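You operate a simulated robot arm through the tools that you are given. There is no shell and no other tool. Be economical: measure what you need, move in short steps, check, and stop when the job is done.

You run a simulated two-armed robot. Do the job below in one go: nothing can be reset, and whatever is moved stays where it is left.

Task
Bring the column heater up to 200 degrees.
Fine: shut and latch the door and open the supply valve, set the figure with the plus or minus button, then press GO once and wait for READY.

Only the result counts: the job must be done as asked and must still hold three seconds after the hand-in. Knocking over, shifting, dropping, spilling or breaking anything else fails it.

Robot
Two 7-joint arms with fingered hands on one trunk, on a base that drives. Base frame: it is fixed to the floor where the robot stands at the start and does not move with it; the origin is under the middle of the robot, x ahead of it, y to its left, z up. Readings come in m, degrees, newtons and seconds.
The left shoulder is at the start at [0.057, 0.125, 1.221], the right one opposite. With the tool pointing down near the work surface each hand reaches from about 0.1 to 0.72 m from the robot's upright axis, wherever it stands, measured 20 degrees to its own side. Places, roughly: blue fill button [0.8, 0.7, 1.2]; clear key [0.2, 1.3, 0.9]; coil [1.25, -0.5, 0.75]; door latch [0.7, 0, 1.1]; down key [0.3, 1, 0.9]; enter key [0.4, 1, 0.9]; filler cap [0.7, 0.6, 1.2]; filter clamp [1, -0.1, 1.1]; generator [0.8, 0.7, 1]; generator switch [0.6, 0.5, 0.9]; go button [0.9, 0, 1.1]; green valve handle [1, -0.1, 1.2]; grey lever [0.9, 0.4, 1.3]; grey valve handle [0.6, 0.9, 1]; heater door [0.9, 0, 1.1]; heater stop button [0.9, 0, 1.1]. Payload 3.6 kg a hand.
The tool frame of a hand sits at the grasp point between the pads (the TCP): z along the fingers, y along the line on which they close. The tips reach 0.03 m beyond it. Largest opening 0.104 m; the body of the gripper starts 0.035 m behind the TCP. The gripper is a hand of 4 fingers: y runs from the thumb to the fingers, the wrist lies at [-0.015, -0.104, -0.178] in the tool frame, and closing takes about 1.5 s.
Orientation is that of the tool frame in the base frame, as [roll, pitch, yaw] about the fixed x, y, z axes, in that order (R = Rz(yaw) Ry(pitch) Rx(roll)). With the fingers straight down and the wrist toward the robot, the tool's x, y and z point along [0, 1, 0], [1, 0, 0] and [0, 0, -1] of the base frame.

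Tools
- The arms move only by the tool servo_tool. It takes "left_plan", "right_plan" or both (then of equal length, played together; a hand with none holds still); each is one flat list of numbers, 6 for each row, row after row: the shift along the tool's x, y, z in m, then the turn, a rotation vector about the tool's x, y, z in degrees. In form: [x, y, z, wx, wy, wz, x, y, z, wx, wy, wz, ...]. A call has 1 to 10 rows; each row shifts and turns the commanded pose from where the row before left it, along the tool's axes as they then stand. "left_hand" and "right_hand" are, for a hand that has rows, the finger opening in m, from 0 to 0.104, set as the call begins (left out, the last holds). Each row takes 0.2 s and may step no farther than 0.05 m and 8.6 degrees from the row before; otherwise, or with a gripper value out of range, the whole call is refused. A pose out of reach is approached as far as the arm can. The call stops where the force on the tool passes 40 N (or 10 N more than at its start, if that is more) or the arm is blocked; 0.2 s more then pass. Each finger travels about 0.072 m/s and halts on what it meets, pressing with about 24 N; the grip force reading is that of the motor and also rises with nothing between the fingers. The clock runs only during rows and for 0.2 s after the last one: add rows that do not move to give the fingers time. The reply holds the time, the measured pose of the TCP, the force on the tool along the base axes, the opening and the grip force, in the units named above and with some noise, with the torque about the TCP (base axes, N m) and any sound that the robot's microphone picked up.
- Cameras (640 x 400 px; columns grow to the right, rows downward): "scene" is now at [0.1698, -0.006, 1.3936]; the picture's right is [-0.06, -1.00, 0.00], its down [-0.23, 0.01, -0.97] and it looks along [0.97, -0.06, -0.23] (base axes); focal length 214 px, centre (320, 200). "left" rides on the left gripper at [-0.061, -0.092, -0.13] in its tool frame; the picture's right is [-0.81, -0.28, 0.52], its down [0.53, -0.71, 0.46] and it looks along [0.24, 0.64, 0.72] (tool axes); focal length 275 px, centre (320, 200). "right" rides on the right gripper at [0.061, -0.092, -0.13] in its tool frame; the picture's right is [-0.81, 0.27, -0.52], its down [-0.53, -0.71, 0.46] and it looks along [-0.24, 0.65, 0.72] (tool axes); focal length 275 px, centre (320, 200). There is no depth. A picture from a camera that has moved, and an enlarged one, comes with that camera's place and axes in the base frame and with its lens.
- get_image(camera): a new picture of that camera. The clock stands still meanwhile.
- lift_body(by): slides the trunk up (or, below 0, down) by that many m; the arms and the scene camera ride with it, the base frame stays. It gives what a move gives, with no picture.
- roll_base(legs): drives the robot by 1 to 6 legs, each [ahead, left, turn to the left] in m, m and degrees, along the robot's own axes; the way and the turn of a leg run together, so that a leg with both is an arc; at most 1.5 m and 180 degrees a leg. The arms and the cameras ride along, it lands a little off, and it stops where it bumps. It gives what a move gives.
- set_fingers(index, middle, ring, thumb_bend, thumb_turn, hand): sets how far each is bent, from 0 (flat) to 1 (curled in); at 0.3 the hand is open as for a grip, at 0.7 the pads meet at the TCP. One left out holds its place. A second passes; each finger stops where it meets its share of the squeeze, and holds until it gets a number again. A gripper value or a shape takes the hand back. It gives what a move gives, with no picture; readings hold the bend of each and the force on the fingers (four entries, about 0 where the hand has none), thumb and palm. thumb_turn goes from beside the hand (0) to across from the fingers (1), as for a grip.
- preshape(shape, hand): the hand has 4 fingers and takes this shape, open, in about a second: jaw (thumb against the fingers, like two jaws); tri (thumb and two fingers); tip (a fingertip pinch); poke (one finger out to press); point (the index stretched); flat (the hand flat); cup (the hand cupped); fist (a fist). The gripper value then closes the fingers along that shape, each until it touches; the sizes above hold for jaw. It gives what a move gives, with no picture.
- turn_head(pan, tilt): turns the head with the scene camera to pan (to the left, within 80 degrees either way) and tilt (down, from -29 to 69), counted from straight ahead of the robot. It gives what a move gives.
- zoom(camera, box): a new picture of the part [left, top, right, bottom] of that camera's present view, enlarged. The clock stands still meanwhile.
- job_done(): hands the job in; it is judged then, once.

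Go step by step. Nothing tells you exact positions but the pictures and the camera data: compare them with the known pose of the tool, close in by small moves and look again before you grip or let go. The budget is 120 turns and 100 pictures, counting those below and the enlarged ones. Unless the task says otherwise, let go and move clear before handing in, and close with one line.

The tools are called after "Call:" as name(argument=value, ...) on one line, values as JSON. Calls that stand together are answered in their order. servo_tool: Moves the arms, as the interface text tells. Its arguments: {"type":"object","properties":{"left_plan":{"type":"array","items":{"type":"number"}},"left_hand":{"type":"number"},"right_plan":{"type":"array","items":{"type":"number"}},"right_hand":{"type":"number"}},"required":[]} The other tools are called the same way: lift_body (by) slides the trunk up or down; preshape (shape, hand) gives the hand a shape; set_fingers (index, middle, ring, thumb_bend, thumb_turn, hand) moves the fingers one by one; roll_base (legs) drives the base; turn_head (pan, tilt) turns the head that bears the scene camera; get_image (camera) takes a picture; zoom (camera, box) takes an enlarged picture of a part of a camera's view; job_done () hands the job in.

At the start:

```text
clock: 0.0
left_eef_pos: [0.4293, 0.1839, 1.3902]
left_orientation: [180.0, 0.0, 90.1]
left_wrist_force: [-0.2, -0.7, 0.8]
left_ft_torque: [0.0, 0.01, 0.0]
left_finger_gap: 0.1036
left_grasp_force: 0.0
left_shape: jaw
left_bend: [0.3, 0.3, 0.3, 0.3, 0.98]
left_finger forces: [0.0, 0.0, 0.0, 0.1, 0.0, 0.0]
right_eef_pos: [0.3729, -0.1922, 1.3801]
right_orientation: [-180.0, 0.0, 90.0]
right_wrist_force: [-0.6, 0.4, -0.5]
right_ft_torque: [0.0, 0.0, 0.0]
right_finger_gap: 0.1036
right_grasp_force: 0.0
right_shape: jaw
right_bend: [0.3, 0.3, 0.3, 0.3, 0.98]
right_finger forces: [0.0, 0.0, 0.0, 0.0, 0.0, 0.0]
trunk travel left (down, up): [-0.45, 0.086]
robot x, y, heading: [-0.0009, 0.0008, 0.2]
head pan, tilt: [-3.4, 13.4]
```

scene: 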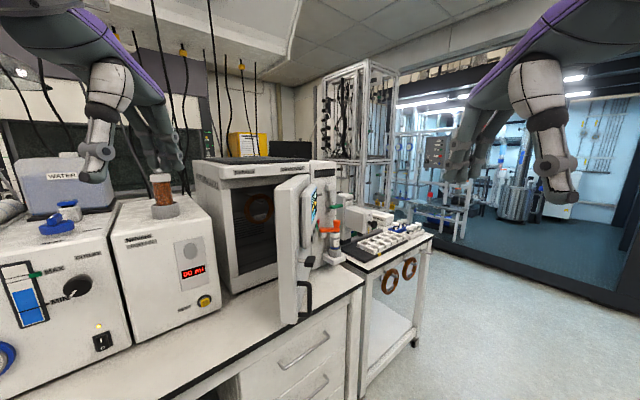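
right: 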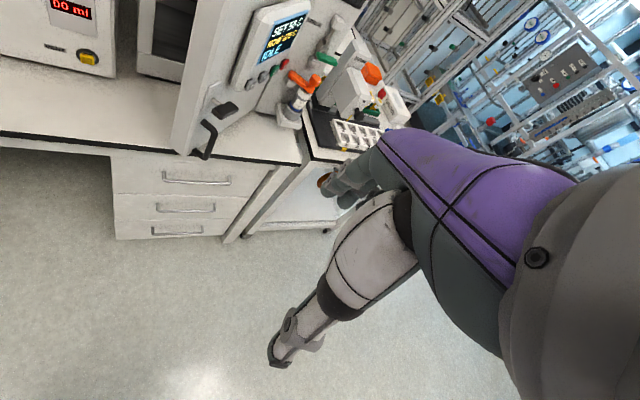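
left: 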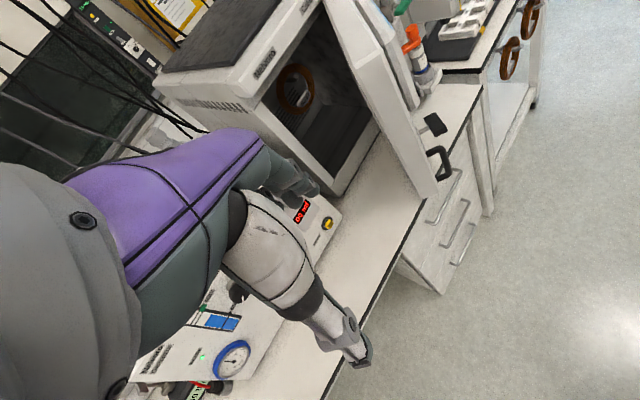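

The heater stands ahead with its door open toward me, and the display and buttons are on the door's outer face. I'll look closer first.

Call:
zoom(camera="scene", box=[180, 140, 440, 330])

Call:
zoom(camera="right", box=[150, 0, 420, 170])

Call:
zoom(camera="left", box=[150, 0, 500, 220])

```text
2.11 times, centred on (310, 235) of scene
camera zoom: at [0.1698, -0.006, 1.3936], right [-0.06, -1.0, 0.0], down [-0.23, 0.01, -0.97], along [0.97, -0.06, -0.23], focal length 452 px, centre (341, 126)
```

zoom: 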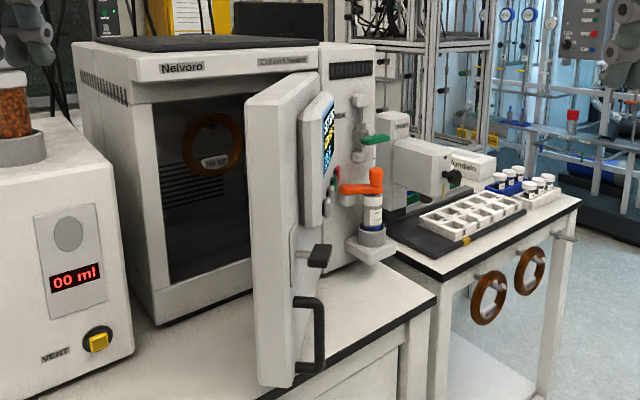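

```text
2.35 times, centred on (285, 85) of right
camera zoom: at [0.2817, -0.1315, 1.5117], right [0.27, -0.81, 0.52], down [-0.71, -0.53, -0.46], along [0.65, -0.24, -0.72], focal length 648 px, centre (402, 471)
```

zoom: 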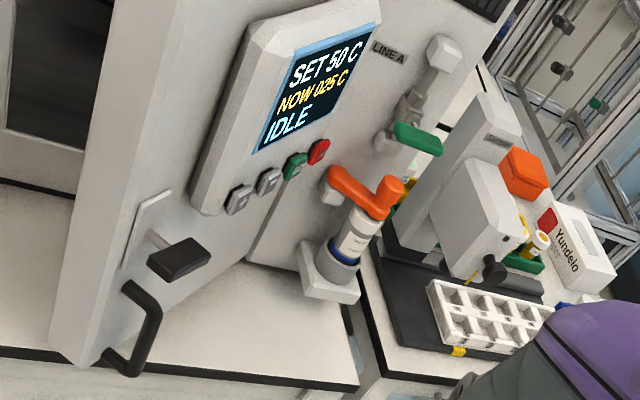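

```text
1.82 times, centred on (325, 110) of left
camera zoom: at [0.3373, 0.1222, 1.5212], right [-0.27, -0.81, -0.52], down [-0.71, 0.53, -0.46], along [0.64, 0.24, -0.73], focal length 500 px, centre (311, 364)
```

zoom: 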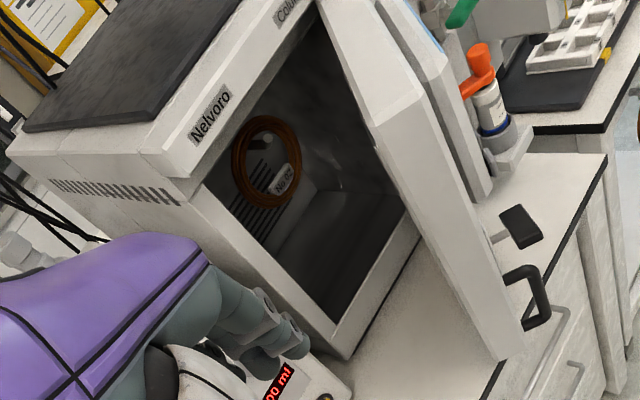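

The heater is yawed about 30° and its door is open some 50–55°. The latch lever is near [0.72, -0.01, 1.09] and the hinge near [0.98, -0.01]. I'll turn the base to face the heater and move a little nearer.

Call:
roll_base(legs=[[0, 0, 30], [0.17, -0.28, 0]])

Call:
turn_head(pan=0, tilt=20)

Call:
get_image(camera="scene")

Call:
get_image(camera="right")

```text
clock: 4.5
left_eef_pos: [0.5688, 0.2088, 1.3914]
left_orientation: [180.0, 0.1, 119.6]
left_wrist_force: [0.8, -0.2, 0.3]
left_ft_torque: [0.01, 0.03, 0.01]
left_finger_gap: 0.1041
left_grasp_force: 0.1
left_shape: jaw
left_bend: [0.3, 0.3, 0.3, 0.3, 0.98]
left_finger forces: [0.1, 0.0, 0.0, 0.0, 0.1, 0.1]
right_eef_pos: [0.7049, -0.1448, 1.38]
right_orientation: [180.0, -0.1, 119.4]
right_wrist_force: [-0.8, 0.6, 0.4]
right_ft_torque: [0.02, -0.01, 0.01]
right_finger_gap: 0.1037
right_grasp_force: 0.1
right_shape: jaw
right_bend: [0.3, 0.3, 0.3, 0.3, 0.98]
right_finger forces: [0.0, 0.1, 0.0, 0.1, 0.0, 0.0]
trunk travel left (down, up): [-0.45, 0.086]
robot x, y, heading: [0.2857, -0.1612, 29.5]
head pan, tilt: [-3.4, 13.4]
```

```text
clock: 5.2
left_eef_pos: [0.5691, 0.2083, 1.3915]
left_orientation: [-180.0, 0.1, 119.8]
left_wrist_force: [0.1, 0.0, -0.8]
left_ft_torque: [0.01, 0.0, -0.04]
left_finger_gap: 0.1036
left_grasp_force: 0.1
left_shape: jaw
left_bend: [0.3, 0.3, 0.3, 0.3, 0.98]
left_finger forces: [0.0, 0.0, 0.1, 0.1, 0.0, 0.1]
right_eef_pos: [0.7048, -0.1447, 1.3802]
right_orientation: [180.0, 0.0, 119.4]
right_wrist_force: [0.6, 0.6, -0.3]
right_ft_torque: [-0.01, 0.03, 0.02]
right_finger_gap: 0.1036
right_grasp_force: 0.1
right_shape: jaw
right_bend: [0.3, 0.3, 0.3, 0.3, 0.98]
right_finger forces: [0.0, 0.0, 0.1, 0.0, 0.1, 0.1]
trunk travel left (down, up): [-0.45, 0.086]
robot x, y, heading: [0.2856, -0.1613, 29.7]
head pan, tilt: [0.0, 20.0]
```

```text
93 pictures are left
camera scene: at [0.4334, -0.0789, 1.3828], right [0.49, -0.87, 0.0], down [-0.3, -0.17, -0.94], along [0.82, 0.46, -0.34], focal length 214 px, centre (320, 200)
```

scene: 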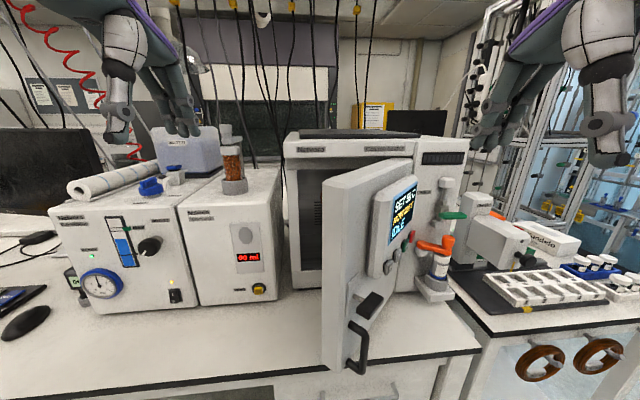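

```text
92 pictures are left
camera right: at [0.5953, -0.1373, 1.5117], right [0.64, -0.57, 0.52], down [-0.36, -0.82, -0.46], along [0.68, 0.11, -0.72], focal length 275 px, centre (320, 200)
```

right: 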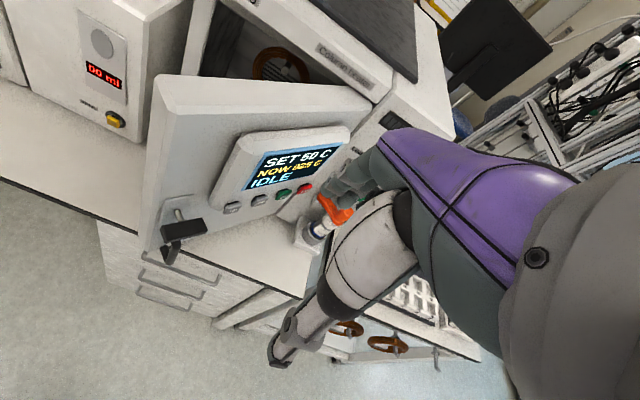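

Now facing the heater. I'll zoom in on the latch, the buttons and the valves.

Call:
zoom(camera="scene", box=[320, 150, 480, 250])

Call:
zoom(camera="scene", box=[310, 250, 470, 390])

Call:
zoom(camera="right", box=[140, 100, 360, 270])

```text
4.00 times, centred on (400, 200) of scene
camera zoom: at [0.4334, -0.0789, 1.3828], right [0.49, -0.87, 0.0], down [-0.3, -0.17, -0.94], along [0.82, 0.46, -0.34], focal length 858 px, centre (0, 200)
```

zoom: 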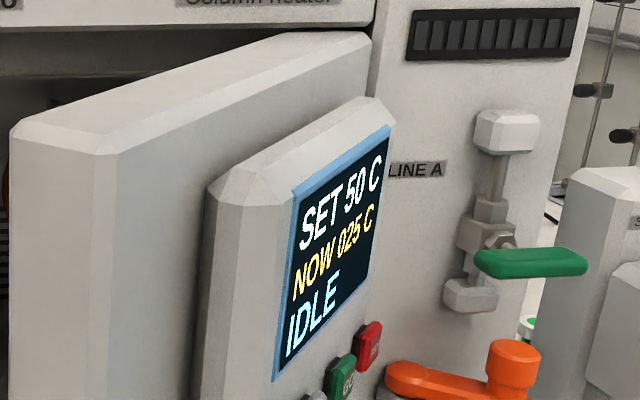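

```text
2.86 times, centred on (390, 320) of scene
camera zoom: at [0.4334, -0.0789, 1.3828], right [0.49, -0.87, 0.0], down [-0.3, -0.17, -0.94], along [0.82, 0.46, -0.34], focal length 613 px, centre (120, -143)
```

zoom: 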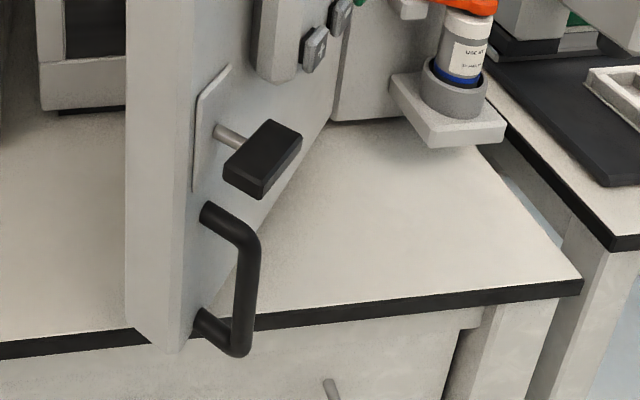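

```text
2.35 times, centred on (250, 185) of right
camera zoom: at [0.5953, -0.1373, 1.5117], right [0.64, -0.57, 0.52], down [-0.36, -0.82, -0.46], along [0.68, 0.11, -0.72], focal length 648 px, centre (485, 235)
```

zoom: 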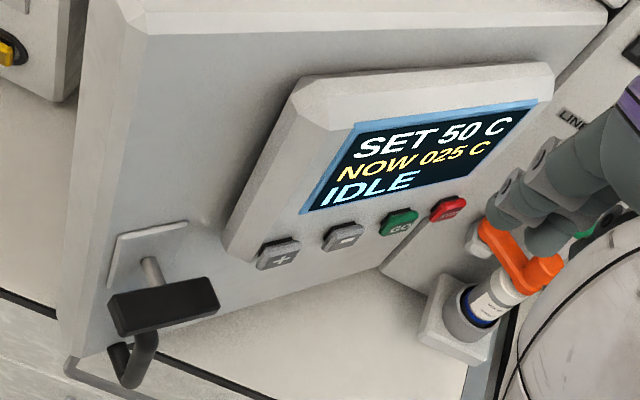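

Layout is clear. The buttons run +, −, GO, STOP from left to right, the latch bar is horizontal, and the green Line A valve sits crosswise to its pipe (closed). I'll shape the right hand to poke and point it forward.

Call:
preshape(hand="right", shape="poke")

Call:
servo_tool(right_plan=[0, 0, 0, -8.6, 0, 0, 0, 0, 0, -8.6, 0, 0, 0, 0, 0, -8.6, 0, 0, 0, 0, 0, -8.6, 0, 0, 0, 0, 0, -8.6, 0, 0, 0, 0, 0, -8.6, 0, 0, 0, 0, 0, -8.6, 0, 0, 0, 0, 0, -8.6, 0, 0, 0, 0, 0, -8.6, 0, 0, 0, 0, 0, -8.6, 0, 0])

Call:
get_image(camera="scene")

Call:
get_image(camera="right")

```text
clock: 6.1
left_eef_pos: [0.5681, 0.209, 1.39]
left_orientation: [-179.9, 0.2, 119.5]
left_wrist_force: [-0.3, 0.8, 0.6]
left_ft_torque: [-0.01, 0.0, -0.01]
left_finger_gap: 0.1037
left_grasp_force: 0.1
left_shape: jaw
left_bend: [0.3, 0.3, 0.3, 0.3, 0.98]
left_finger forces: [0.1, 0.2, 0.0, 0.1, 0.0, 0.0]
right_eef_pos: [0.7043, -0.1444, 1.3809]
right_orientation: [-180.0, 0.1, 119.5]
right_wrist_force: [0.5, 0.5, -0.5]
right_ft_torque: [0.05, -0.01, 0.0]
right_finger_gap: 0.0
right_grasp_force: 0.1
right_shape: poke
right_bend: [0.7, 0.7, 0.99, 1.0, 1.0]
right_finger forces: [0.0, 0.0, 0.1, 0.0, 0.0, 0.1]
trunk travel left (down, up): [-0.45, 0.086]
robot x, y, heading: [0.2868, -0.1628, 29.3]
head pan, tilt: [0.0, 20.0]
```

```text
clock: 8.3
left_eef_pos: [0.5663, 0.2088, 1.39]
left_orientation: [179.9, 0.2, 119.5]
left_wrist_force: [-0.4, 0.9, 0.1]
left_ft_torque: [0.03, -0.04, 0.0]
left_finger_gap: 0.1035
left_grasp_force: 0.1
left_shape: jaw
left_bend: [0.3, 0.3, 0.3, 0.3, 0.98]
left_finger forces: [0.0, 0.0, 0.1, 0.0, 0.0, 0.0]
right_eef_pos: [0.729, -0.1256, 1.4871]
right_orientation: [96.7, 0.0, 119.6]
right_wrist_force: [-0.4, 0.2, 0.4]
right_ft_torque: [-0.02, 0.01, -0.03]
right_finger_gap: 0.0001
right_grasp_force: 0.0
right_shape: poke
right_bend: [0.7, 0.7, 0.99, 1.0, 1.0]
right_finger forces: [0.0, 0.0, 0.0, 0.1, 0.0, 0.0]
right hand out of reach, approached as far as the arm can: row 6, 7, 8, 9, 10
trunk travel left (down, up): [-0.45, 0.086]
robot x, y, heading: [0.2895, -0.1617, 29.6]
head pan, tilt: [0.0, 20.0]
```

```text
88 pictures are left
camera scene: at [0.4314, -0.0786, 1.3831], right [0.49, -0.87, 0.0], down [-0.3, -0.17, -0.94], along [0.82, 0.46, -0.34], focal length 214 px, centre (320, 200)
```

scene: 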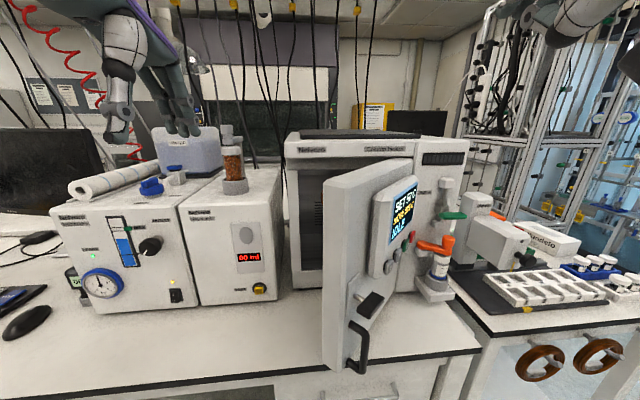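

```text
87 pictures are left
camera right: at [0.577, -0.1416, 1.4121], right [-0.02, -0.94, 0.33], down [0.58, -0.28, -0.76], along [0.81, 0.18, 0.56], focal length 275 px, centre (320, 200)
```

right: 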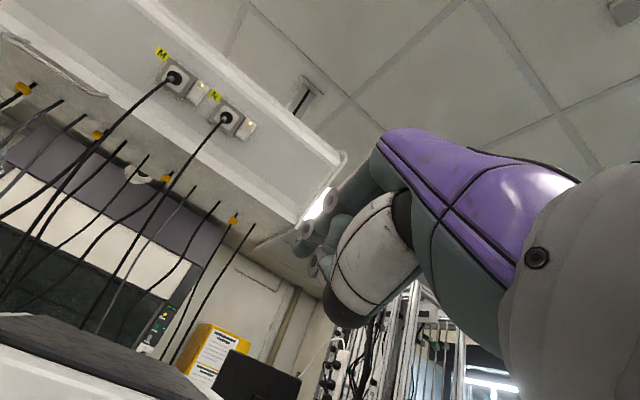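

The wrist was too close to the shoulder for that pose. I'll back the base up 0.1 m, then bring the hand down and forward.

Call:
roll_base(legs=[[-0.1, 0, 0]])

Call:
servo_tool(right_plan=[0, -0.04, 0.03, 0, 0, 0, 0, -0.04, 0.03, 0, 0, 0, 0, -0.04, 0.03, 0, 0, 0, 0, 0, 0, 0, 0, 0])

Call:
get_image(camera="scene")

```text
clock: 9.5
left_eef_pos: [0.4849, 0.1618, 1.3902]
left_orientation: [-179.9, 0.1, 119.6]
left_wrist_force: [-0.1, -0.5, 0.6]
left_ft_torque: [0.01, 0.0, -0.01]
left_finger_gap: 0.1038
left_grasp_force: 0.0
left_shape: jaw
left_bend: [0.3, 0.3, 0.3, 0.3, 0.98]
left_finger forces: [0.0, 0.0, 0.0, 0.0, 0.1, 0.1]
right_eef_pos: [0.6466, -0.1727, 1.4867]
right_orientation: [96.9, 0.0, 119.6]
right_wrist_force: [-0.3, 0.5, 0.6]
right_ft_torque: [-0.02, 0.0, 0.02]
right_finger_gap: 0.0
right_grasp_force: 0.0
right_shape: poke
right_bend: [0.7, 0.7, 0.99, 1.0, 1.0]
right_finger forces: [0.0, 0.0, 0.1, 0.1, 0.1, 0.0]
trunk travel left (down, up): [-0.45, 0.086]
robot x, y, heading: [0.2021, -0.2081, 29.9]
head pan, tilt: [0.0, 20.0]
```

```text
clock: 10.5
left_eef_pos: [0.4844, 0.1618, 1.39]
left_orientation: [-179.9, 0.0, 119.7]
left_wrist_force: [0.6, 0.5, 0.9]
left_ft_torque: [0.0, -0.01, 0.0]
left_finger_gap: 0.1034
left_grasp_force: 0.0
left_shape: jaw
left_bend: [0.3, 0.3, 0.3, 0.3, 0.98]
left_finger forces: [0.1, 0.0, 0.0, 0.0, 0.0, 0.0]
right_eef_pos: [0.6544, -0.1696, 1.479]
right_orientation: [96.8, 0.0, 119.6]
right_wrist_force: [-0.4, 1.0, -0.5]
right_ft_torque: [0.01, -0.01, -0.02]
right_finger_gap: 0.0
right_grasp_force: 0.1
right_shape: poke
right_bend: [0.7, 0.7, 0.99, 1.0, 1.0]
right_finger forces: [0.0, 0.0, 0.0, 0.0, 0.0, 0.1]
right hand out of reach, approached as far as the arm can: row 1, 2, 3
trunk travel left (down, up): [-0.45, 0.086]
robot x, y, heading: [0.2013, -0.2107, 29.4]
head pan, tilt: [0.0, 20.0]
```

```text
86 pictures are left
camera scene: at [0.3491, -0.1266, 1.3827], right [0.49, -0.87, 0.0], down [-0.3, -0.17, -0.94], along [0.82, 0.46, -0.34], focal length 214 px, centre (320, 200)
```

scene: 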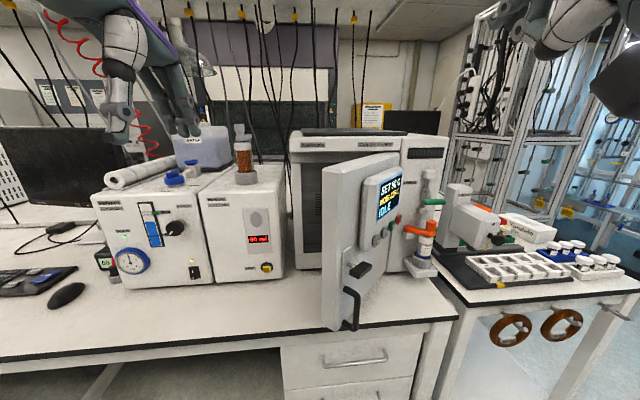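

Call:
servo_tool(right_plan=[-0.02, 0, 0.04, 0, 0, 0, -0.02, 0, 0.04, 0, 0, 0, -0.01, 0, 0.04, 0, 0, 0, 0, 0, 0, 0, 0, 0])

```text
clock: 11.5
left_eef_pos: [0.4837, 0.1606, 1.3902]
left_orientation: [-179.8, 0.1, 119.7]
left_wrist_force: [0.8, 0.0, 0.5]
left_ft_torque: [-0.03, -0.04, 0.02]
left_finger_gap: 0.1038
left_grasp_force: 0.0
left_shape: jaw
left_bend: [0.3, 0.3, 0.3, 0.3, 0.98]
left_finger forces: [0.0, 0.0, 0.0, 0.0, 0.1, 0.1]
right_eef_pos: [0.6879, -0.1685, 1.5071]
right_orientation: [96.8, 0.0, 119.5]
right_wrist_force: [0.4, 1.2, 0.8]
right_ft_torque: [0.0, -0.02, -0.01]
right_finger_gap: 0.0002
right_grasp_force: 0.2
right_shape: poke
right_bend: [0.7, 0.7, 0.99, 1.0, 1.0]
right_finger forces: [0.0, 0.0, 0.2, 0.0, 0.0, 0.0]
right hand out of reach, approached as far as the arm can: row 1, 2, 3
trunk travel left (down, up): [-0.45, 0.086]
robot x, y, heading: [0.1976, -0.2087, 29.6]
head pan, tilt: [0.0, 20.0]
```

The arm can't hold fingers level with the palm down here. I'll tilt the hand about 40° downward instead.

Call:
servo_tool(right_plan=[0, 0, 0, 8, 0, 0, 0, 0, 0, 8, 0, 0, 0, 0, 0, 8, 0, 0, 0, 0, 0, 8, 0, 0, 0, 0, 0, 6, 0, 0, 0, 0, 0, 0, 0, 0])

Call:
get_image(camera="scene")

Call:
get_image(camera="right")

```text
clock: 12.9
left_eef_pos: [0.4835, 0.161, 1.3913]
left_orientation: [179.9, 0.2, 119.8]
left_wrist_force: [0.1, 0.0, -0.4]
left_ft_torque: [0.01, -0.02, -0.04]
left_finger_gap: 0.1039
left_grasp_force: 0.1
left_shape: jaw
left_bend: [0.3, 0.3, 0.3, 0.3, 0.98]
left_finger forces: [0.0, 0.0, 0.1, 0.0, 0.0, 0.0]
right_eef_pos: [0.6885, -0.1701, 1.5064]
right_orientation: [134.9, 0.0, 119.7]
right_wrist_force: [0.6, 0.1, -0.5]
right_ft_torque: [0.0, 0.0, -0.03]
right_finger_gap: 0.0001
right_grasp_force: 0.0
right_shape: poke
right_bend: [0.7, 0.7, 0.99, 1.0, 1.0]
right_finger forces: [0.0, 0.0, 0.0, 0.0, 0.1, 0.0]
trunk travel left (down, up): [-0.45, 0.086]
robot x, y, heading: [0.2024, -0.2086, 29.6]
head pan, tilt: [0.0, 20.0]
```

```text
85 pictures are left
camera scene: at [0.3487, -0.1268, 1.3828], right [0.49, -0.87, 0.0], down [-0.3, -0.17, -0.94], along [0.82, 0.46, -0.34], focal length 214 px, centre (320, 200)
```

scene: 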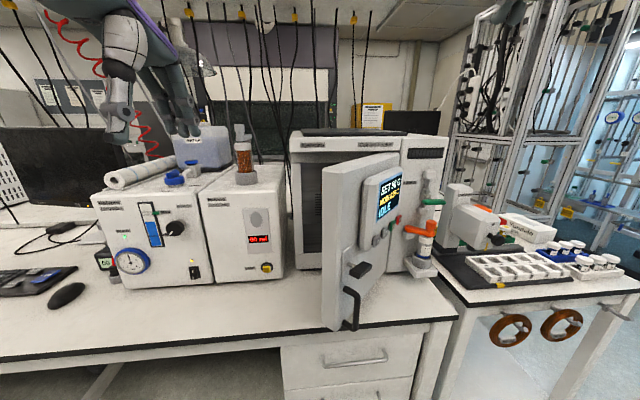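

```text
84 pictures are left
camera right: at [0.522, -0.1948, 1.5342], right [0.25, -0.79, 0.56], down [0.11, -0.55, -0.83], along [0.96, 0.27, -0.05], focal length 275 px, centre (320, 200)
```

right: 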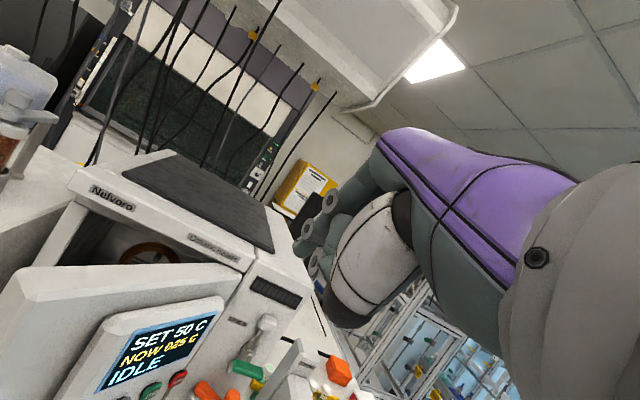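

That works. Lower the hand now, to the right of the door.

Call:
servo_tool(right_plan=[0, -0.033, 0.033, 0, 0, 0, 0, -0.033, 0.033, 0, 0, 0, 0, -0.033, 0.033, 0, 0, 0, 0, -0.033, 0.033, 0, 0, 0, 0, -0.033, 0.033, 0, 0, 0, 0, -0.033, 0.033, 0, 0, 0])

Call:
get_image(camera="scene")

Call:
get_image(camera="right")

```text
clock: 14.3
left_eef_pos: [0.4848, 0.1622, 1.3899]
left_orientation: [-179.9, 0.1, 119.7]
left_wrist_force: [0.1, 0.7, 0.4]
left_ft_torque: [0.0, 0.02, 0.01]
left_finger_gap: 0.1037
left_grasp_force: 0.0
left_shape: jaw
left_bend: [0.3, 0.3, 0.3, 0.3, 0.98]
left_finger forces: [0.1, 0.1, 0.0, 0.0, 0.0, 0.0]
right_eef_pos: [0.7298, -0.1553, 1.2418]
right_orientation: [134.9, 0.0, 119.6]
right_wrist_force: [0.9, 0.4, 0.2]
right_ft_torque: [0.0, 0.01, 0.02]
right_finger_gap: 0.0
right_grasp_force: 0.0
right_shape: poke
right_bend: [0.7, 0.7, 0.99, 1.0, 1.0]
right_finger forces: [0.1, 0.1, 0.0, 0.1, 0.0, 0.0]
right hand out of reach, approached as far as the arm can: row 5, 6
trunk travel left (down, up): [-0.45, 0.086]
robot x, y, heading: [0.2018, -0.2091, 29.6]
head pan, tilt: [0.0, 20.0]
```

```text
83 pictures are left
camera scene: at [0.3497, -0.1266, 1.3827], right [0.49, -0.87, 0.0], down [-0.3, -0.17, -0.94], along [0.82, 0.46, -0.34], focal length 214 px, centre (320, 200)
```

scene: 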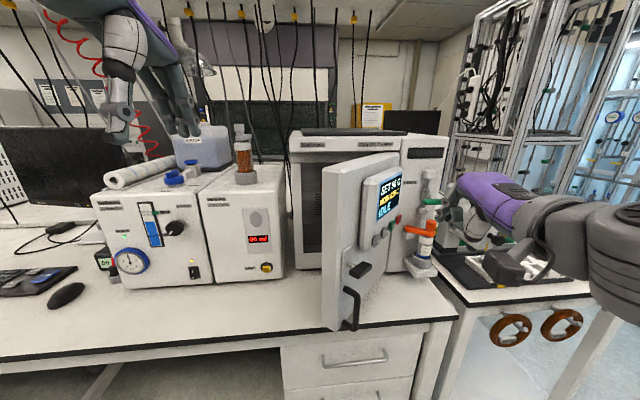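

```text
82 pictures are left
camera right: at [0.5625, -0.1791, 1.2701], right [0.25, -0.79, 0.56], down [0.11, -0.55, -0.83], along [0.96, 0.27, -0.06], focal length 275 px, centre (320, 200)
```

right: 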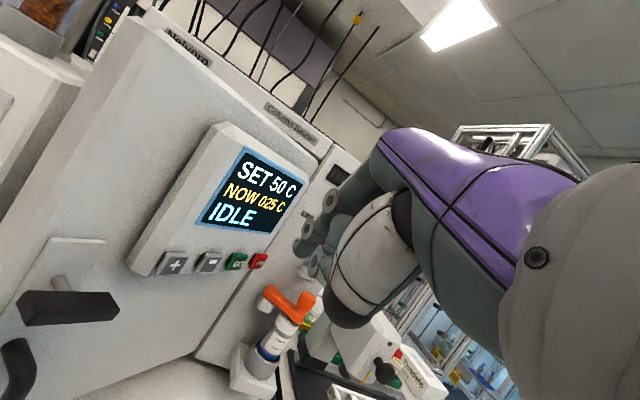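

The fingertip shows up at the expected TCP spot. I'll approach the door's free strip, left of the panel and above the latch.

Call:
servo_tool(right_plan=[0.034, 0.016, 0.016, 0, 0, 0, 0.034, 0.016, 0.016, 0, 0, 0, 0.02, 0.014, 0.014, 0, 0, 0])

Call:
get_image(camera="scene")

Call:
get_image(camera="right")

```text
clock: 15.1
left_eef_pos: [0.4842, 0.1627, 1.3899]
left_orientation: [-179.9, 0.1, 119.8]
left_wrist_force: [-0.7, 0.2, 0.4]
left_ft_torque: [0.0, -0.01, 0.04]
left_finger_gap: 0.1037
left_grasp_force: 0.0
left_shape: jaw
left_bend: [0.3, 0.3, 0.3, 0.3, 0.98]
left_finger forces: [0.0, 0.1, 0.1, 0.0, 0.0, 0.1]
right_eef_pos: [0.7409, -0.0438, 1.2458]
right_orientation: [134.9, -0.1, 119.7]
right_wrist_force: [0.3, 0.3, -0.4]
right_ft_torque: [0.0, -0.02, 0.0]
right_finger_gap: 0.0
right_grasp_force: 0.1
right_shape: poke
right_bend: [0.7, 0.7, 0.99, 1.0, 1.0]
right_finger forces: [0.0, 0.0, 0.1, 0.1, 0.0, 0.0]
trunk travel left (down, up): [-0.45, 0.086]
robot x, y, heading: [0.1999, -0.2077, 29.6]
head pan, tilt: [0.0, 20.0]
```

```text
81 pictures are left
camera scene: at [0.3487, -0.1258, 1.3827], right [0.49, -0.87, 0.0], down [-0.3, -0.17, -0.94], along [0.82, 0.46, -0.34], focal length 214 px, centre (320, 200)
```

scene: 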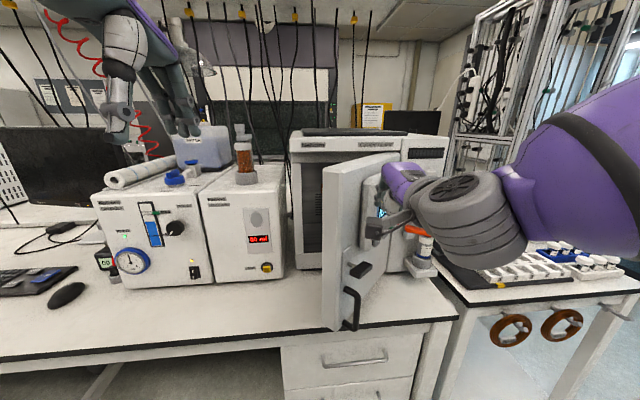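

```text
80 pictures are left
camera right: at [0.5744, -0.0687, 1.2727], right [0.25, -0.79, 0.56], down [0.11, -0.55, -0.83], along [0.96, 0.27, -0.06], focal length 275 px, centre (320, 200)
```

right: 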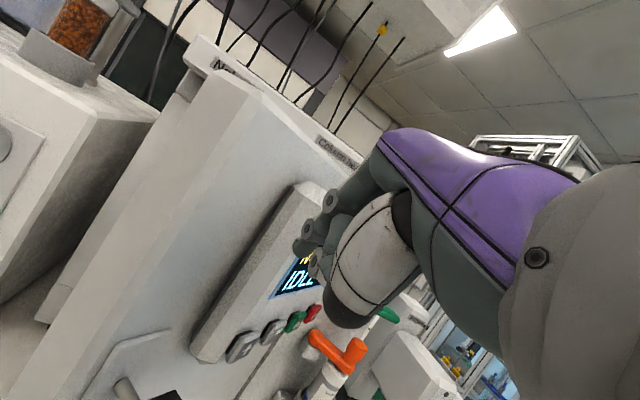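

Call:
servo_tool(right_plan=[0.03, 0.003, 0.003, 0, 0, 0, 0.03, 0.008, 0.008, 0, 0, 0, 0.03, 0.011, 0.011, 0, 0, 0])

Call:
get_image(camera="scene")

```text
clock: 15.9
left_eef_pos: [0.4835, 0.1615, 1.3908]
left_orientation: [-179.9, 0.2, 119.7]
left_wrist_force: [0.7, -1.3, -0.7]
left_ft_torque: [-0.02, -0.02, 0.01]
left_finger_gap: 0.1036
left_grasp_force: 0.0
left_shape: jaw
left_bend: [0.3, 0.3, 0.3, 0.3, 0.98]
left_finger forces: [0.0, 0.1, 0.0, 0.1, 0.0, 0.1]
right_eef_pos: [0.7257, 0.0383, 1.2457]
right_orientation: [134.9, 0.0, 119.4]
right_wrist_force: [-0.2, 0.1, -0.1]
right_ft_torque: [-0.01, 0.03, 0.0]
right_finger_gap: 0.0001
right_grasp_force: 0.1
right_shape: poke
right_bend: [0.7, 0.7, 0.99, 1.0, 1.0]
right_finger forces: [0.1, 0.1, 0.0, 0.0, 0.0, 0.0]
right hand out of reach, approached as far as the arm can: row 3
trunk travel left (down, up): [-0.45, 0.086]
robot x, y, heading: [0.1993, -0.2082, 29.5]
head pan, tilt: [0.0, 20.0]
```

```text
79 pictures are left
camera scene: at [0.3493, -0.126, 1.3827], right [0.49, -0.87, 0.0], down [-0.3, -0.17, -0.94], along [0.82, 0.46, -0.34], focal length 214 px, centre (320, 200)
```

scene: 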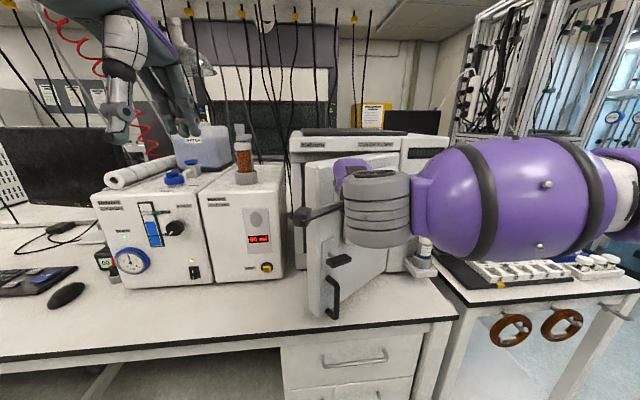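

The door is moving with light contact. Now I'll push forward.

Call:
servo_tool(right_plan=[-0.01, 0.02, 0.02, 0, 0, 0, -0.005, 0.02, 0.02, 0, 0, 0, 0, 0.02, 0.02, 0, 0, 0])

Call:
get_image(camera="scene")

```text
clock: 16.6
left_eef_pos: [0.4809, 0.1643, 1.3904]
left_orientation: [-180.0, 0.2, 119.9]
left_wrist_force: [0.2, -0.3, 0.1]
left_ft_torque: [-0.01, 0.05, 0.01]
left_finger_gap: 0.1037
left_grasp_force: 0.1
left_shape: jaw
left_bend: [0.3, 0.3, 0.3, 0.3, 0.98]
left_finger forces: [0.0, 0.0, 0.0, 0.0, 0.0, 0.0]
right_eef_pos: [0.7709, 0.0702, 1.2494]
right_orientation: [134.7, -0.1, 122.5]
right_wrist_force: [-23.8, 10.1, 5.0]
right_ft_torque: [-0.02, -0.11, 0.02]
right_finger_gap: 0.0
right_grasp_force: 0.0
right_shape: poke
right_bend: [0.7, 0.7, 0.99, 1.0, 1.0]
right_finger forces: [0.1, 25.6, 0.0, 0.0, 0.0, 0.1]
right hand out of reach, approached as far as the arm can: row 3
trunk travel left (down, up): [-0.45, 0.086]
robot x, y, heading: [0.2029, -0.2103, 29.8]
head pan, tilt: [0.0, 20.0]
stopped in row 3 (right hand): the force on the tool passed its limit at 43 N (the readings are from after the stop); the commanded pose is now the measured one
```

```text
78 pictures are left
camera scene: at [0.3461, -0.1243, 1.3829], right [0.5, -0.87, 0.0], down [-0.3, -0.17, -0.94], along [0.82, 0.47, -0.34], focal length 214 px, centre (320, 200)
```

scene: 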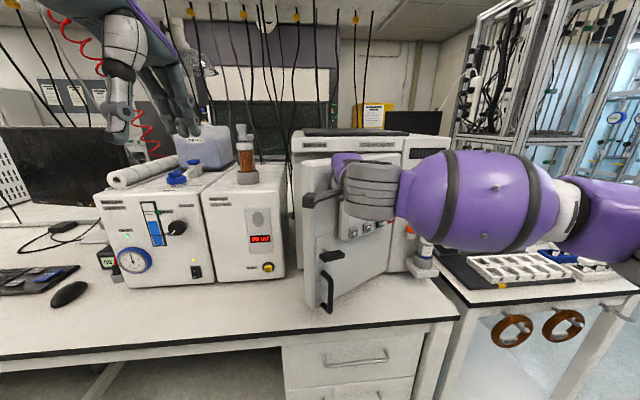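

The finger caught the side edge of the panel. I'll back off, shift the base left a little and push on the strip by the free edge.

Call:
servo_tool(right_plan=[0, -0.03, -0.03, 0, 0, 0, 0, 0, 0, 0, 0, -3])

Call:
roll_base(legs=[[0, 0.07, 0]])

Call:
get_image(camera="scene")

Call:
get_image(camera="right")

```text
clock: 17.2
left_eef_pos: [0.4838, 0.1623, 1.3905]
left_orientation: [180.0, 0.1, 119.8]
left_wrist_force: [0.1, 0.3, -0.3]
left_ft_torque: [-0.05, 0.0, 0.01]
left_finger_gap: 0.1037
left_grasp_force: 0.0
left_shape: jaw
left_bend: [0.3, 0.3, 0.3, 0.3, 0.98]
left_finger forces: [0.1, 0.0, 0.1, 0.0, 0.1, 0.1]
right_eef_pos: [0.7421, 0.0424, 1.2455]
right_orientation: [134.8, 1.9, 123.4]
right_wrist_force: [-0.4, 0.3, -0.3]
right_ft_torque: [-0.01, -0.01, -0.03]
right_finger_gap: 0.0
right_grasp_force: 0.0
right_shape: poke
right_bend: [0.7, 0.7, 0.99, 1.0, 1.0]
right_finger forces: [0.1, 0.1, 0.0, 0.1, 0.1, 0.0]
trunk travel left (down, up): [-0.45, 0.086]
robot x, y, heading: [0.2006, -0.2061, 29.8]
head pan, tilt: [0.0, 20.0]
```

```text
clock: 18.5
left_eef_pos: [0.4471, 0.2224, 1.3911]
left_orientation: [-180.0, 0.1, 119.7]
left_wrist_force: [0.7, 0.0, 0.1]
left_ft_torque: [0.01, 0.01, -0.01]
left_finger_gap: 0.1036
left_grasp_force: 0.0
left_shape: jaw
left_bend: [0.3, 0.3, 0.3, 0.3, 0.98]
left_finger forces: [0.0, 0.1, 0.0, 0.0, 0.0, 0.0]
right_eef_pos: [0.7084, 0.1016, 1.2457]
right_orientation: [134.8, 1.9, 123.5]
right_wrist_force: [0.1, 0.8, 0.1]
right_ft_torque: [0.0, -0.02, -0.02]
right_finger_gap: 0.0002
right_grasp_force: 0.1
right_shape: poke
right_bend: [0.7, 0.7, 0.99, 1.0, 1.0]
right_finger forces: [0.1, 0.0, 0.0, 0.1, 0.0, 0.0]
trunk travel left (down, up): [-0.45, 0.086]
robot x, y, heading: [0.1655, -0.152, 29.7]
head pan, tilt: [0.0, 20.0]
```

```text
77 pictures are left
camera scene: at [0.3135, -0.0662, 1.3828], right [0.5, -0.87, 0.0], down [-0.3, -0.17, -0.94], along [0.82, 0.47, -0.34], focal length 214 px, centre (320, 200)
```

scene: 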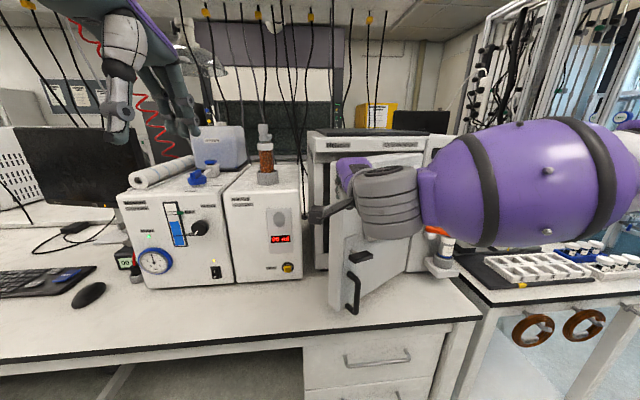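

```text
76 pictures are left
camera right: at [0.5427, 0.0664, 1.2711], right [0.29, -0.76, 0.59], down [0.16, -0.57, -0.81], along [0.94, 0.33, -0.04], focal length 275 px, centre (320, 200)
```

right: 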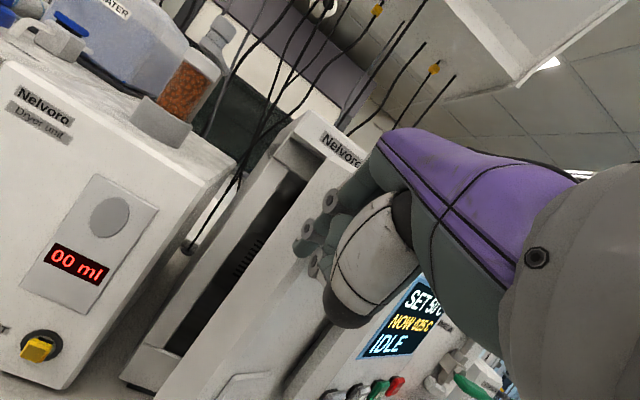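

Call:
servo_tool(right_plan=[0, 0.02, 0.02, 0, 0, 0, 0, 0.02, 0.02, 0, 0, 0, 0, 0.02, 0.02, 0, 0, 0])

Call:
get_image(camera="scene")

Call:
get_image(camera="right")

```text
clock: 19.1
left_eef_pos: [0.4452, 0.2229, 1.3911]
left_orientation: [180.0, 0.0, 120.0]
left_wrist_force: [0.2, -0.2, -0.6]
left_ft_torque: [0.05, 0.05, 0.0]
left_finger_gap: 0.1037
left_grasp_force: 0.1
left_shape: jaw
left_bend: [0.3, 0.3, 0.3, 0.3, 0.98]
left_finger forces: [0.0, 0.1, 0.0, 0.0, 0.0, 0.0]
right_eef_pos: [0.7388, 0.1391, 1.2454]
right_orientation: [134.9, 1.7, 126.5]
right_wrist_force: [-20.1, 12.7, 0.6]
right_ft_torque: [0.24, 0.34, 0.65]
right_finger_gap: 0.0
right_grasp_force: 0.1
right_shape: poke
right_bend: [0.7, 0.7, 0.99, 1.0, 1.0]
right_finger forces: [23.8, 0.0, 0.1, 0.1, 0.0, 0.0]
right hand out of reach, approached as far as the arm can: row 2, 3
trunk travel left (down, up): [-0.45, 0.086]
robot x, y, heading: [0.1649, -0.1457, 30.1]
head pan, tilt: [0.0, 20.0]
stopped in row 3 (right hand): the force on the tool passed its limit at 43 N (the readings are from after the stop); the commanded pose is now the measured one
```

```text
75 pictures are left
camera scene: at [0.3122, -0.0653, 1.3829], right [0.5, -0.87, 0.0], down [-0.3, -0.17, -0.94], along [0.81, 0.47, -0.34], focal length 214 px, centre (320, 200)
```

scene: 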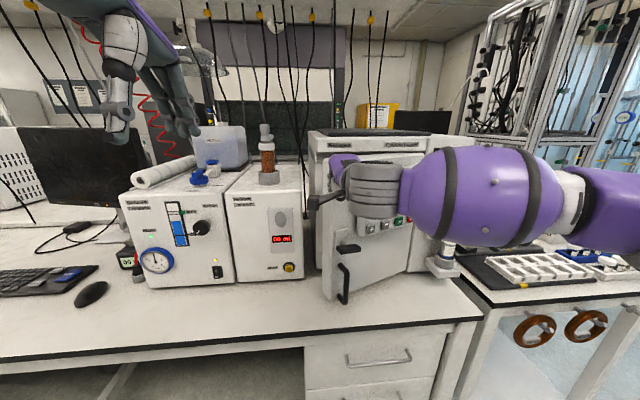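

```text
74 pictures are left
camera right: at [0.576, 0.0952, 1.2713], right [0.33, -0.74, 0.58], down [0.19, -0.55, -0.81], along [0.92, 0.38, -0.05], focal length 275 px, centre (320, 200)
```

right: 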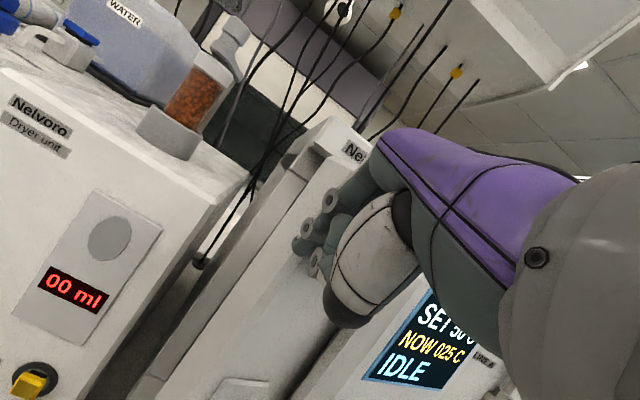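

Call:
servo_tool(right_plan=[0, -0.03, -0.03, 0, 0, 0, 0, 0, 0, 0, 0, -3])

Call:
roll_base(legs=[[0, 0.07, 0]])

Call:
servo_tool(right_plan=[0, 0.02, 0.02, 0, 0, 0, 0, 0.02, 0.02, 0, 0, 0, 0, 0.02, 0.02, 0, 0, 0])

Call:
get_image(camera="scene")

Call:
get_image(camera="right")

```text
clock: 19.8
left_eef_pos: [0.4488, 0.2254, 1.3915]
left_orientation: [180.0, 0.0, 120.0]
left_wrist_force: [-0.4, 0.6, -0.5]
left_ft_torque: [-0.03, 0.0, 0.01]
left_finger_gap: 0.1036
left_grasp_force: 0.0
left_shape: jaw
left_bend: [0.3, 0.3, 0.3, 0.3, 0.98]
left_finger forces: [0.0, 0.0, 0.0, 0.0, 0.1, 0.0]
right_eef_pos: [0.7122, 0.1084, 1.244]
right_orientation: [135.0, 3.9, 127.4]
right_wrist_force: [-0.4, -0.3, 0.0]
right_ft_torque: [0.03, 0.02, -0.03]
right_finger_gap: 0.0001
right_grasp_force: 0.0
right_shape: poke
right_bend: [0.7, 0.7, 0.99, 1.0, 1.0]
right_finger forces: [0.0, 0.2, 0.0, 0.0, 0.0, 0.0]
trunk travel left (down, up): [-0.45, 0.086]
robot x, y, heading: [0.1639, -0.1488, 29.9]
head pan, tilt: [0.0, 20.0]
```

```text
clock: 21.1
left_eef_pos: [0.4113, 0.2846, 1.3903]
left_orientation: [180.0, 0.1, 120.0]
left_wrist_force: [-0.5, 0.3, -0.7]
left_ft_torque: [-0.02, -0.05, -0.01]
left_finger_gap: 0.1036
left_grasp_force: 0.0
left_shape: jaw
left_bend: [0.3, 0.3, 0.3, 0.3, 0.98]
left_finger forces: [0.0, 0.0, 0.0, 0.1, 0.1, 0.0]
right_eef_pos: [0.6754, 0.1704, 1.2441]
right_orientation: [135.0, 3.9, 127.5]
right_wrist_force: [0.0, -0.3, 0.2]
right_ft_torque: [-0.05, 0.01, 0.04]
right_finger_gap: 0.0
right_grasp_force: 0.1
right_shape: poke
right_bend: [0.7, 0.7, 0.99, 1.0, 1.0]
right_finger forces: [0.0, 0.1, 0.0, 0.1, 0.1, 0.0]
trunk travel left (down, up): [-0.45, 0.086]
robot x, y, heading: [0.1303, -0.083, 29.8]
head pan, tilt: [0.0, 20.0]
```

```text
clock: 21.9
left_eef_pos: [0.4108, 0.2841, 1.3916]
left_orientation: [-180.0, 0.1, 119.9]
left_wrist_force: [-0.3, 0.2, 1.0]
left_ft_torque: [-0.01, 0.0, -0.04]
left_finger_gap: 0.1036
left_grasp_force: 0.0
left_shape: jaw
left_bend: [0.3, 0.3, 0.3, 0.3, 0.98]
left_finger forces: [0.0, 0.1, 0.0, 0.0, 0.0, 0.0]
right_eef_pos: [0.7146, 0.1985, 1.2443]
right_orientation: [135.1, 3.8, 127.6]
right_wrist_force: [0.8, 0.0, -0.2]
right_ft_torque: [-0.01, 0.02, -0.02]
right_finger_gap: 0.0001
right_grasp_force: 0.1
right_shape: poke
right_bend: [0.7, 0.7, 0.99, 1.0, 1.0]
right_finger forces: [0.0, 0.1, 0.0, 0.0, 0.0, 0.0]
right hand out of reach, approached as far as the arm can: row 2, 3
trunk travel left (down, up): [-0.45, 0.086]
robot x, y, heading: [0.1282, -0.0884, 29.8]
head pan, tilt: [0.0, 20.0]
```

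```text
73 pictures are left
camera scene: at [0.277, -0.0044, 1.3829], right [0.5, -0.87, 0.0], down [-0.3, -0.17, -0.94], along [0.81, 0.47, -0.34], focal length 214 px, centre (320, 200)
```

scene: 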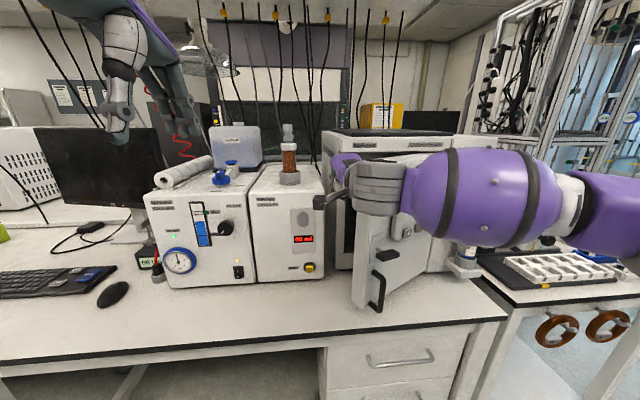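

```text
72 pictures are left
camera right: at [0.5517, 0.1529, 1.2686], right [0.33, -0.72, 0.61], down [0.21, -0.58, -0.79], along [0.92, 0.39, -0.04], focal length 275 px, centre (320, 200)
```

right: 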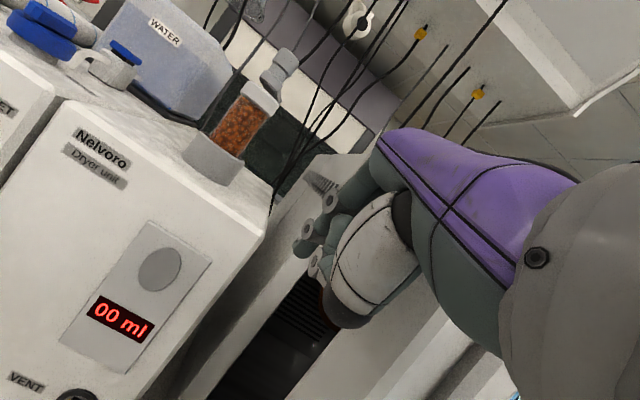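

Now it's past the free edge. I'll bring the hand back and slightly right so it sits in front of the strip, then look.

Call:
servo_tool(right_plan=[0, -0.02, -0.02, 0, 0, 0, -0.017, -0.015, -0.015, 0, 0, 0, -0.017, 0, 0, 0, 0, 0])

Call:
get_image(camera="right")

Call:
zoom(camera="scene", box=[300, 120, 460, 320])

```text
clock: 22.6
left_eef_pos: [0.412, 0.284, 1.3908]
left_orientation: [-179.9, 0.0, 120.1]
left_wrist_force: [0.5, -0.4, 0.6]
left_ft_torque: [0.0, -0.03, -0.01]
left_finger_gap: 0.1036
left_grasp_force: 0.2
left_shape: jaw
left_bend: [0.3, 0.3, 0.3, 0.3, 0.98]
left_finger forces: [0.0, 0.0, 0.0, 0.0, 0.0, 0.1]
right_eef_pos: [0.6967, 0.1418, 1.2453]
right_orientation: [135.1, 3.9, 127.5]
right_wrist_force: [0.6, -0.8, 0.6]
right_ft_torque: [-0.01, -0.01, -0.02]
right_finger_gap: 0.0003
right_grasp_force: 0.0
right_shape: poke
right_bend: [0.7, 0.7, 0.99, 1.0, 1.0]
right_finger forces: [0.0, 0.0, 0.0, 0.1, 0.0, 0.0]
trunk travel left (down, up): [-0.45, 0.086]
robot x, y, heading: [0.1327, -0.0886, 30.0]
head pan, tilt: [0.0, 20.0]
```

```text
71 pictures are left
camera right: at [0.5334, 0.0952, 1.2693], right [0.33, -0.71, 0.61], down [0.21, -0.58, -0.79], along [0.92, 0.39, -0.04], focal length 275 px, centre (320, 200)
```

right: 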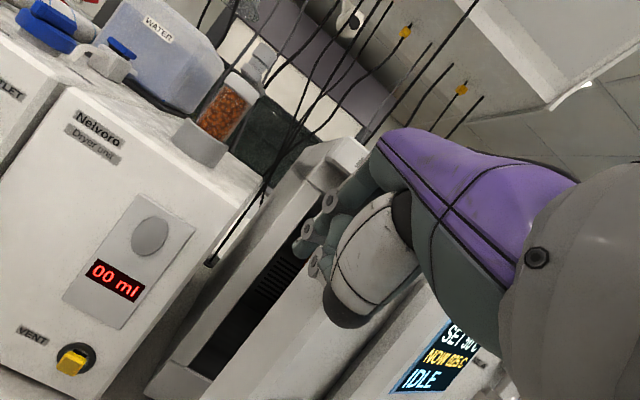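

```text
2.00 times, centred on (380, 220) of scene
camera zoom: at [0.2778, -0.0042, 1.3828], right [0.5, -0.87, 0.0], down [-0.3, -0.17, -0.94], along [0.81, 0.47, -0.34], focal length 429 px, centre (200, 160)
```

zoom: 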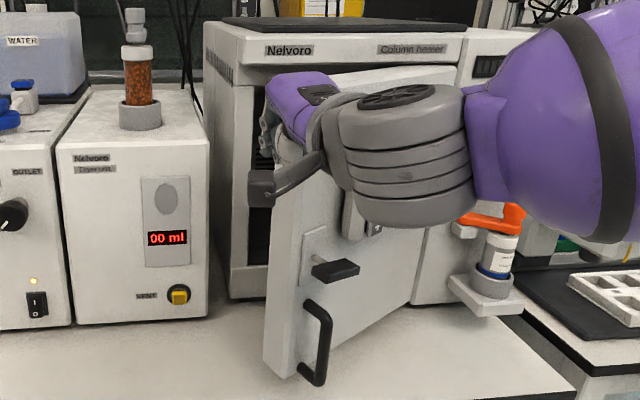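

Call:
roll_base(legs=[[0.06, 0, 0]])

Call:
zoom(camera="scene", box=[300, 120, 460, 320])

```text
clock: 23.7
left_eef_pos: [0.457, 0.3165, 1.3908]
left_orientation: [-179.9, 0.2, 120.3]
left_wrist_force: [0.8, 1.0, -0.3]
left_ft_torque: [-0.03, 0.03, 0.02]
left_finger_gap: 0.1035
left_grasp_force: 0.0
left_shape: jaw
left_bend: [0.3, 0.3, 0.3, 0.3, 0.98]
left_finger forces: [0.0, 0.1, 0.1, 0.0, 0.0, 0.1]
right_eef_pos: [0.7293, 0.1837, 1.2473]
right_orientation: [135.0, 4.3, 130.3]
right_wrist_force: [-10.6, 9.0, 3.0]
right_ft_torque: [-0.38, -0.4, 0.01]
right_finger_gap: 0.0
right_grasp_force: 0.2
right_shape: poke
right_bend: [0.7, 0.7, 0.99, 1.0, 1.0]
right_finger forces: [0.1, 0.0, 13.5, 0.1, 0.0, 0.0]
trunk travel left (down, up): [-0.45, 0.086]
robot x, y, heading: [0.1764, -0.0581, 30.0]
head pan, tilt: [0.0, 20.0]
stopped in leg 1: the force on the tool passed its limit at 44 N (the readings are from after the stop); the commanded pose is now the measured one
```

```text
2.00 times, centred on (380, 220) of scene
camera zoom: at [0.3243, 0.0272, 1.3825], right [0.5, -0.87, 0.0], down [-0.3, -0.17, -0.94], along [0.81, 0.47, -0.34], focal length 429 px, centre (200, 160)
```

zoom: 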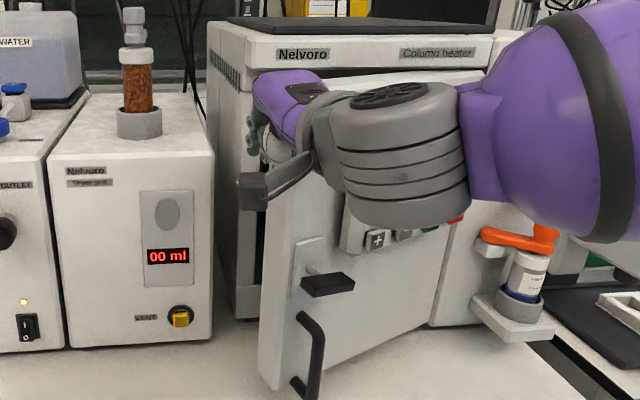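

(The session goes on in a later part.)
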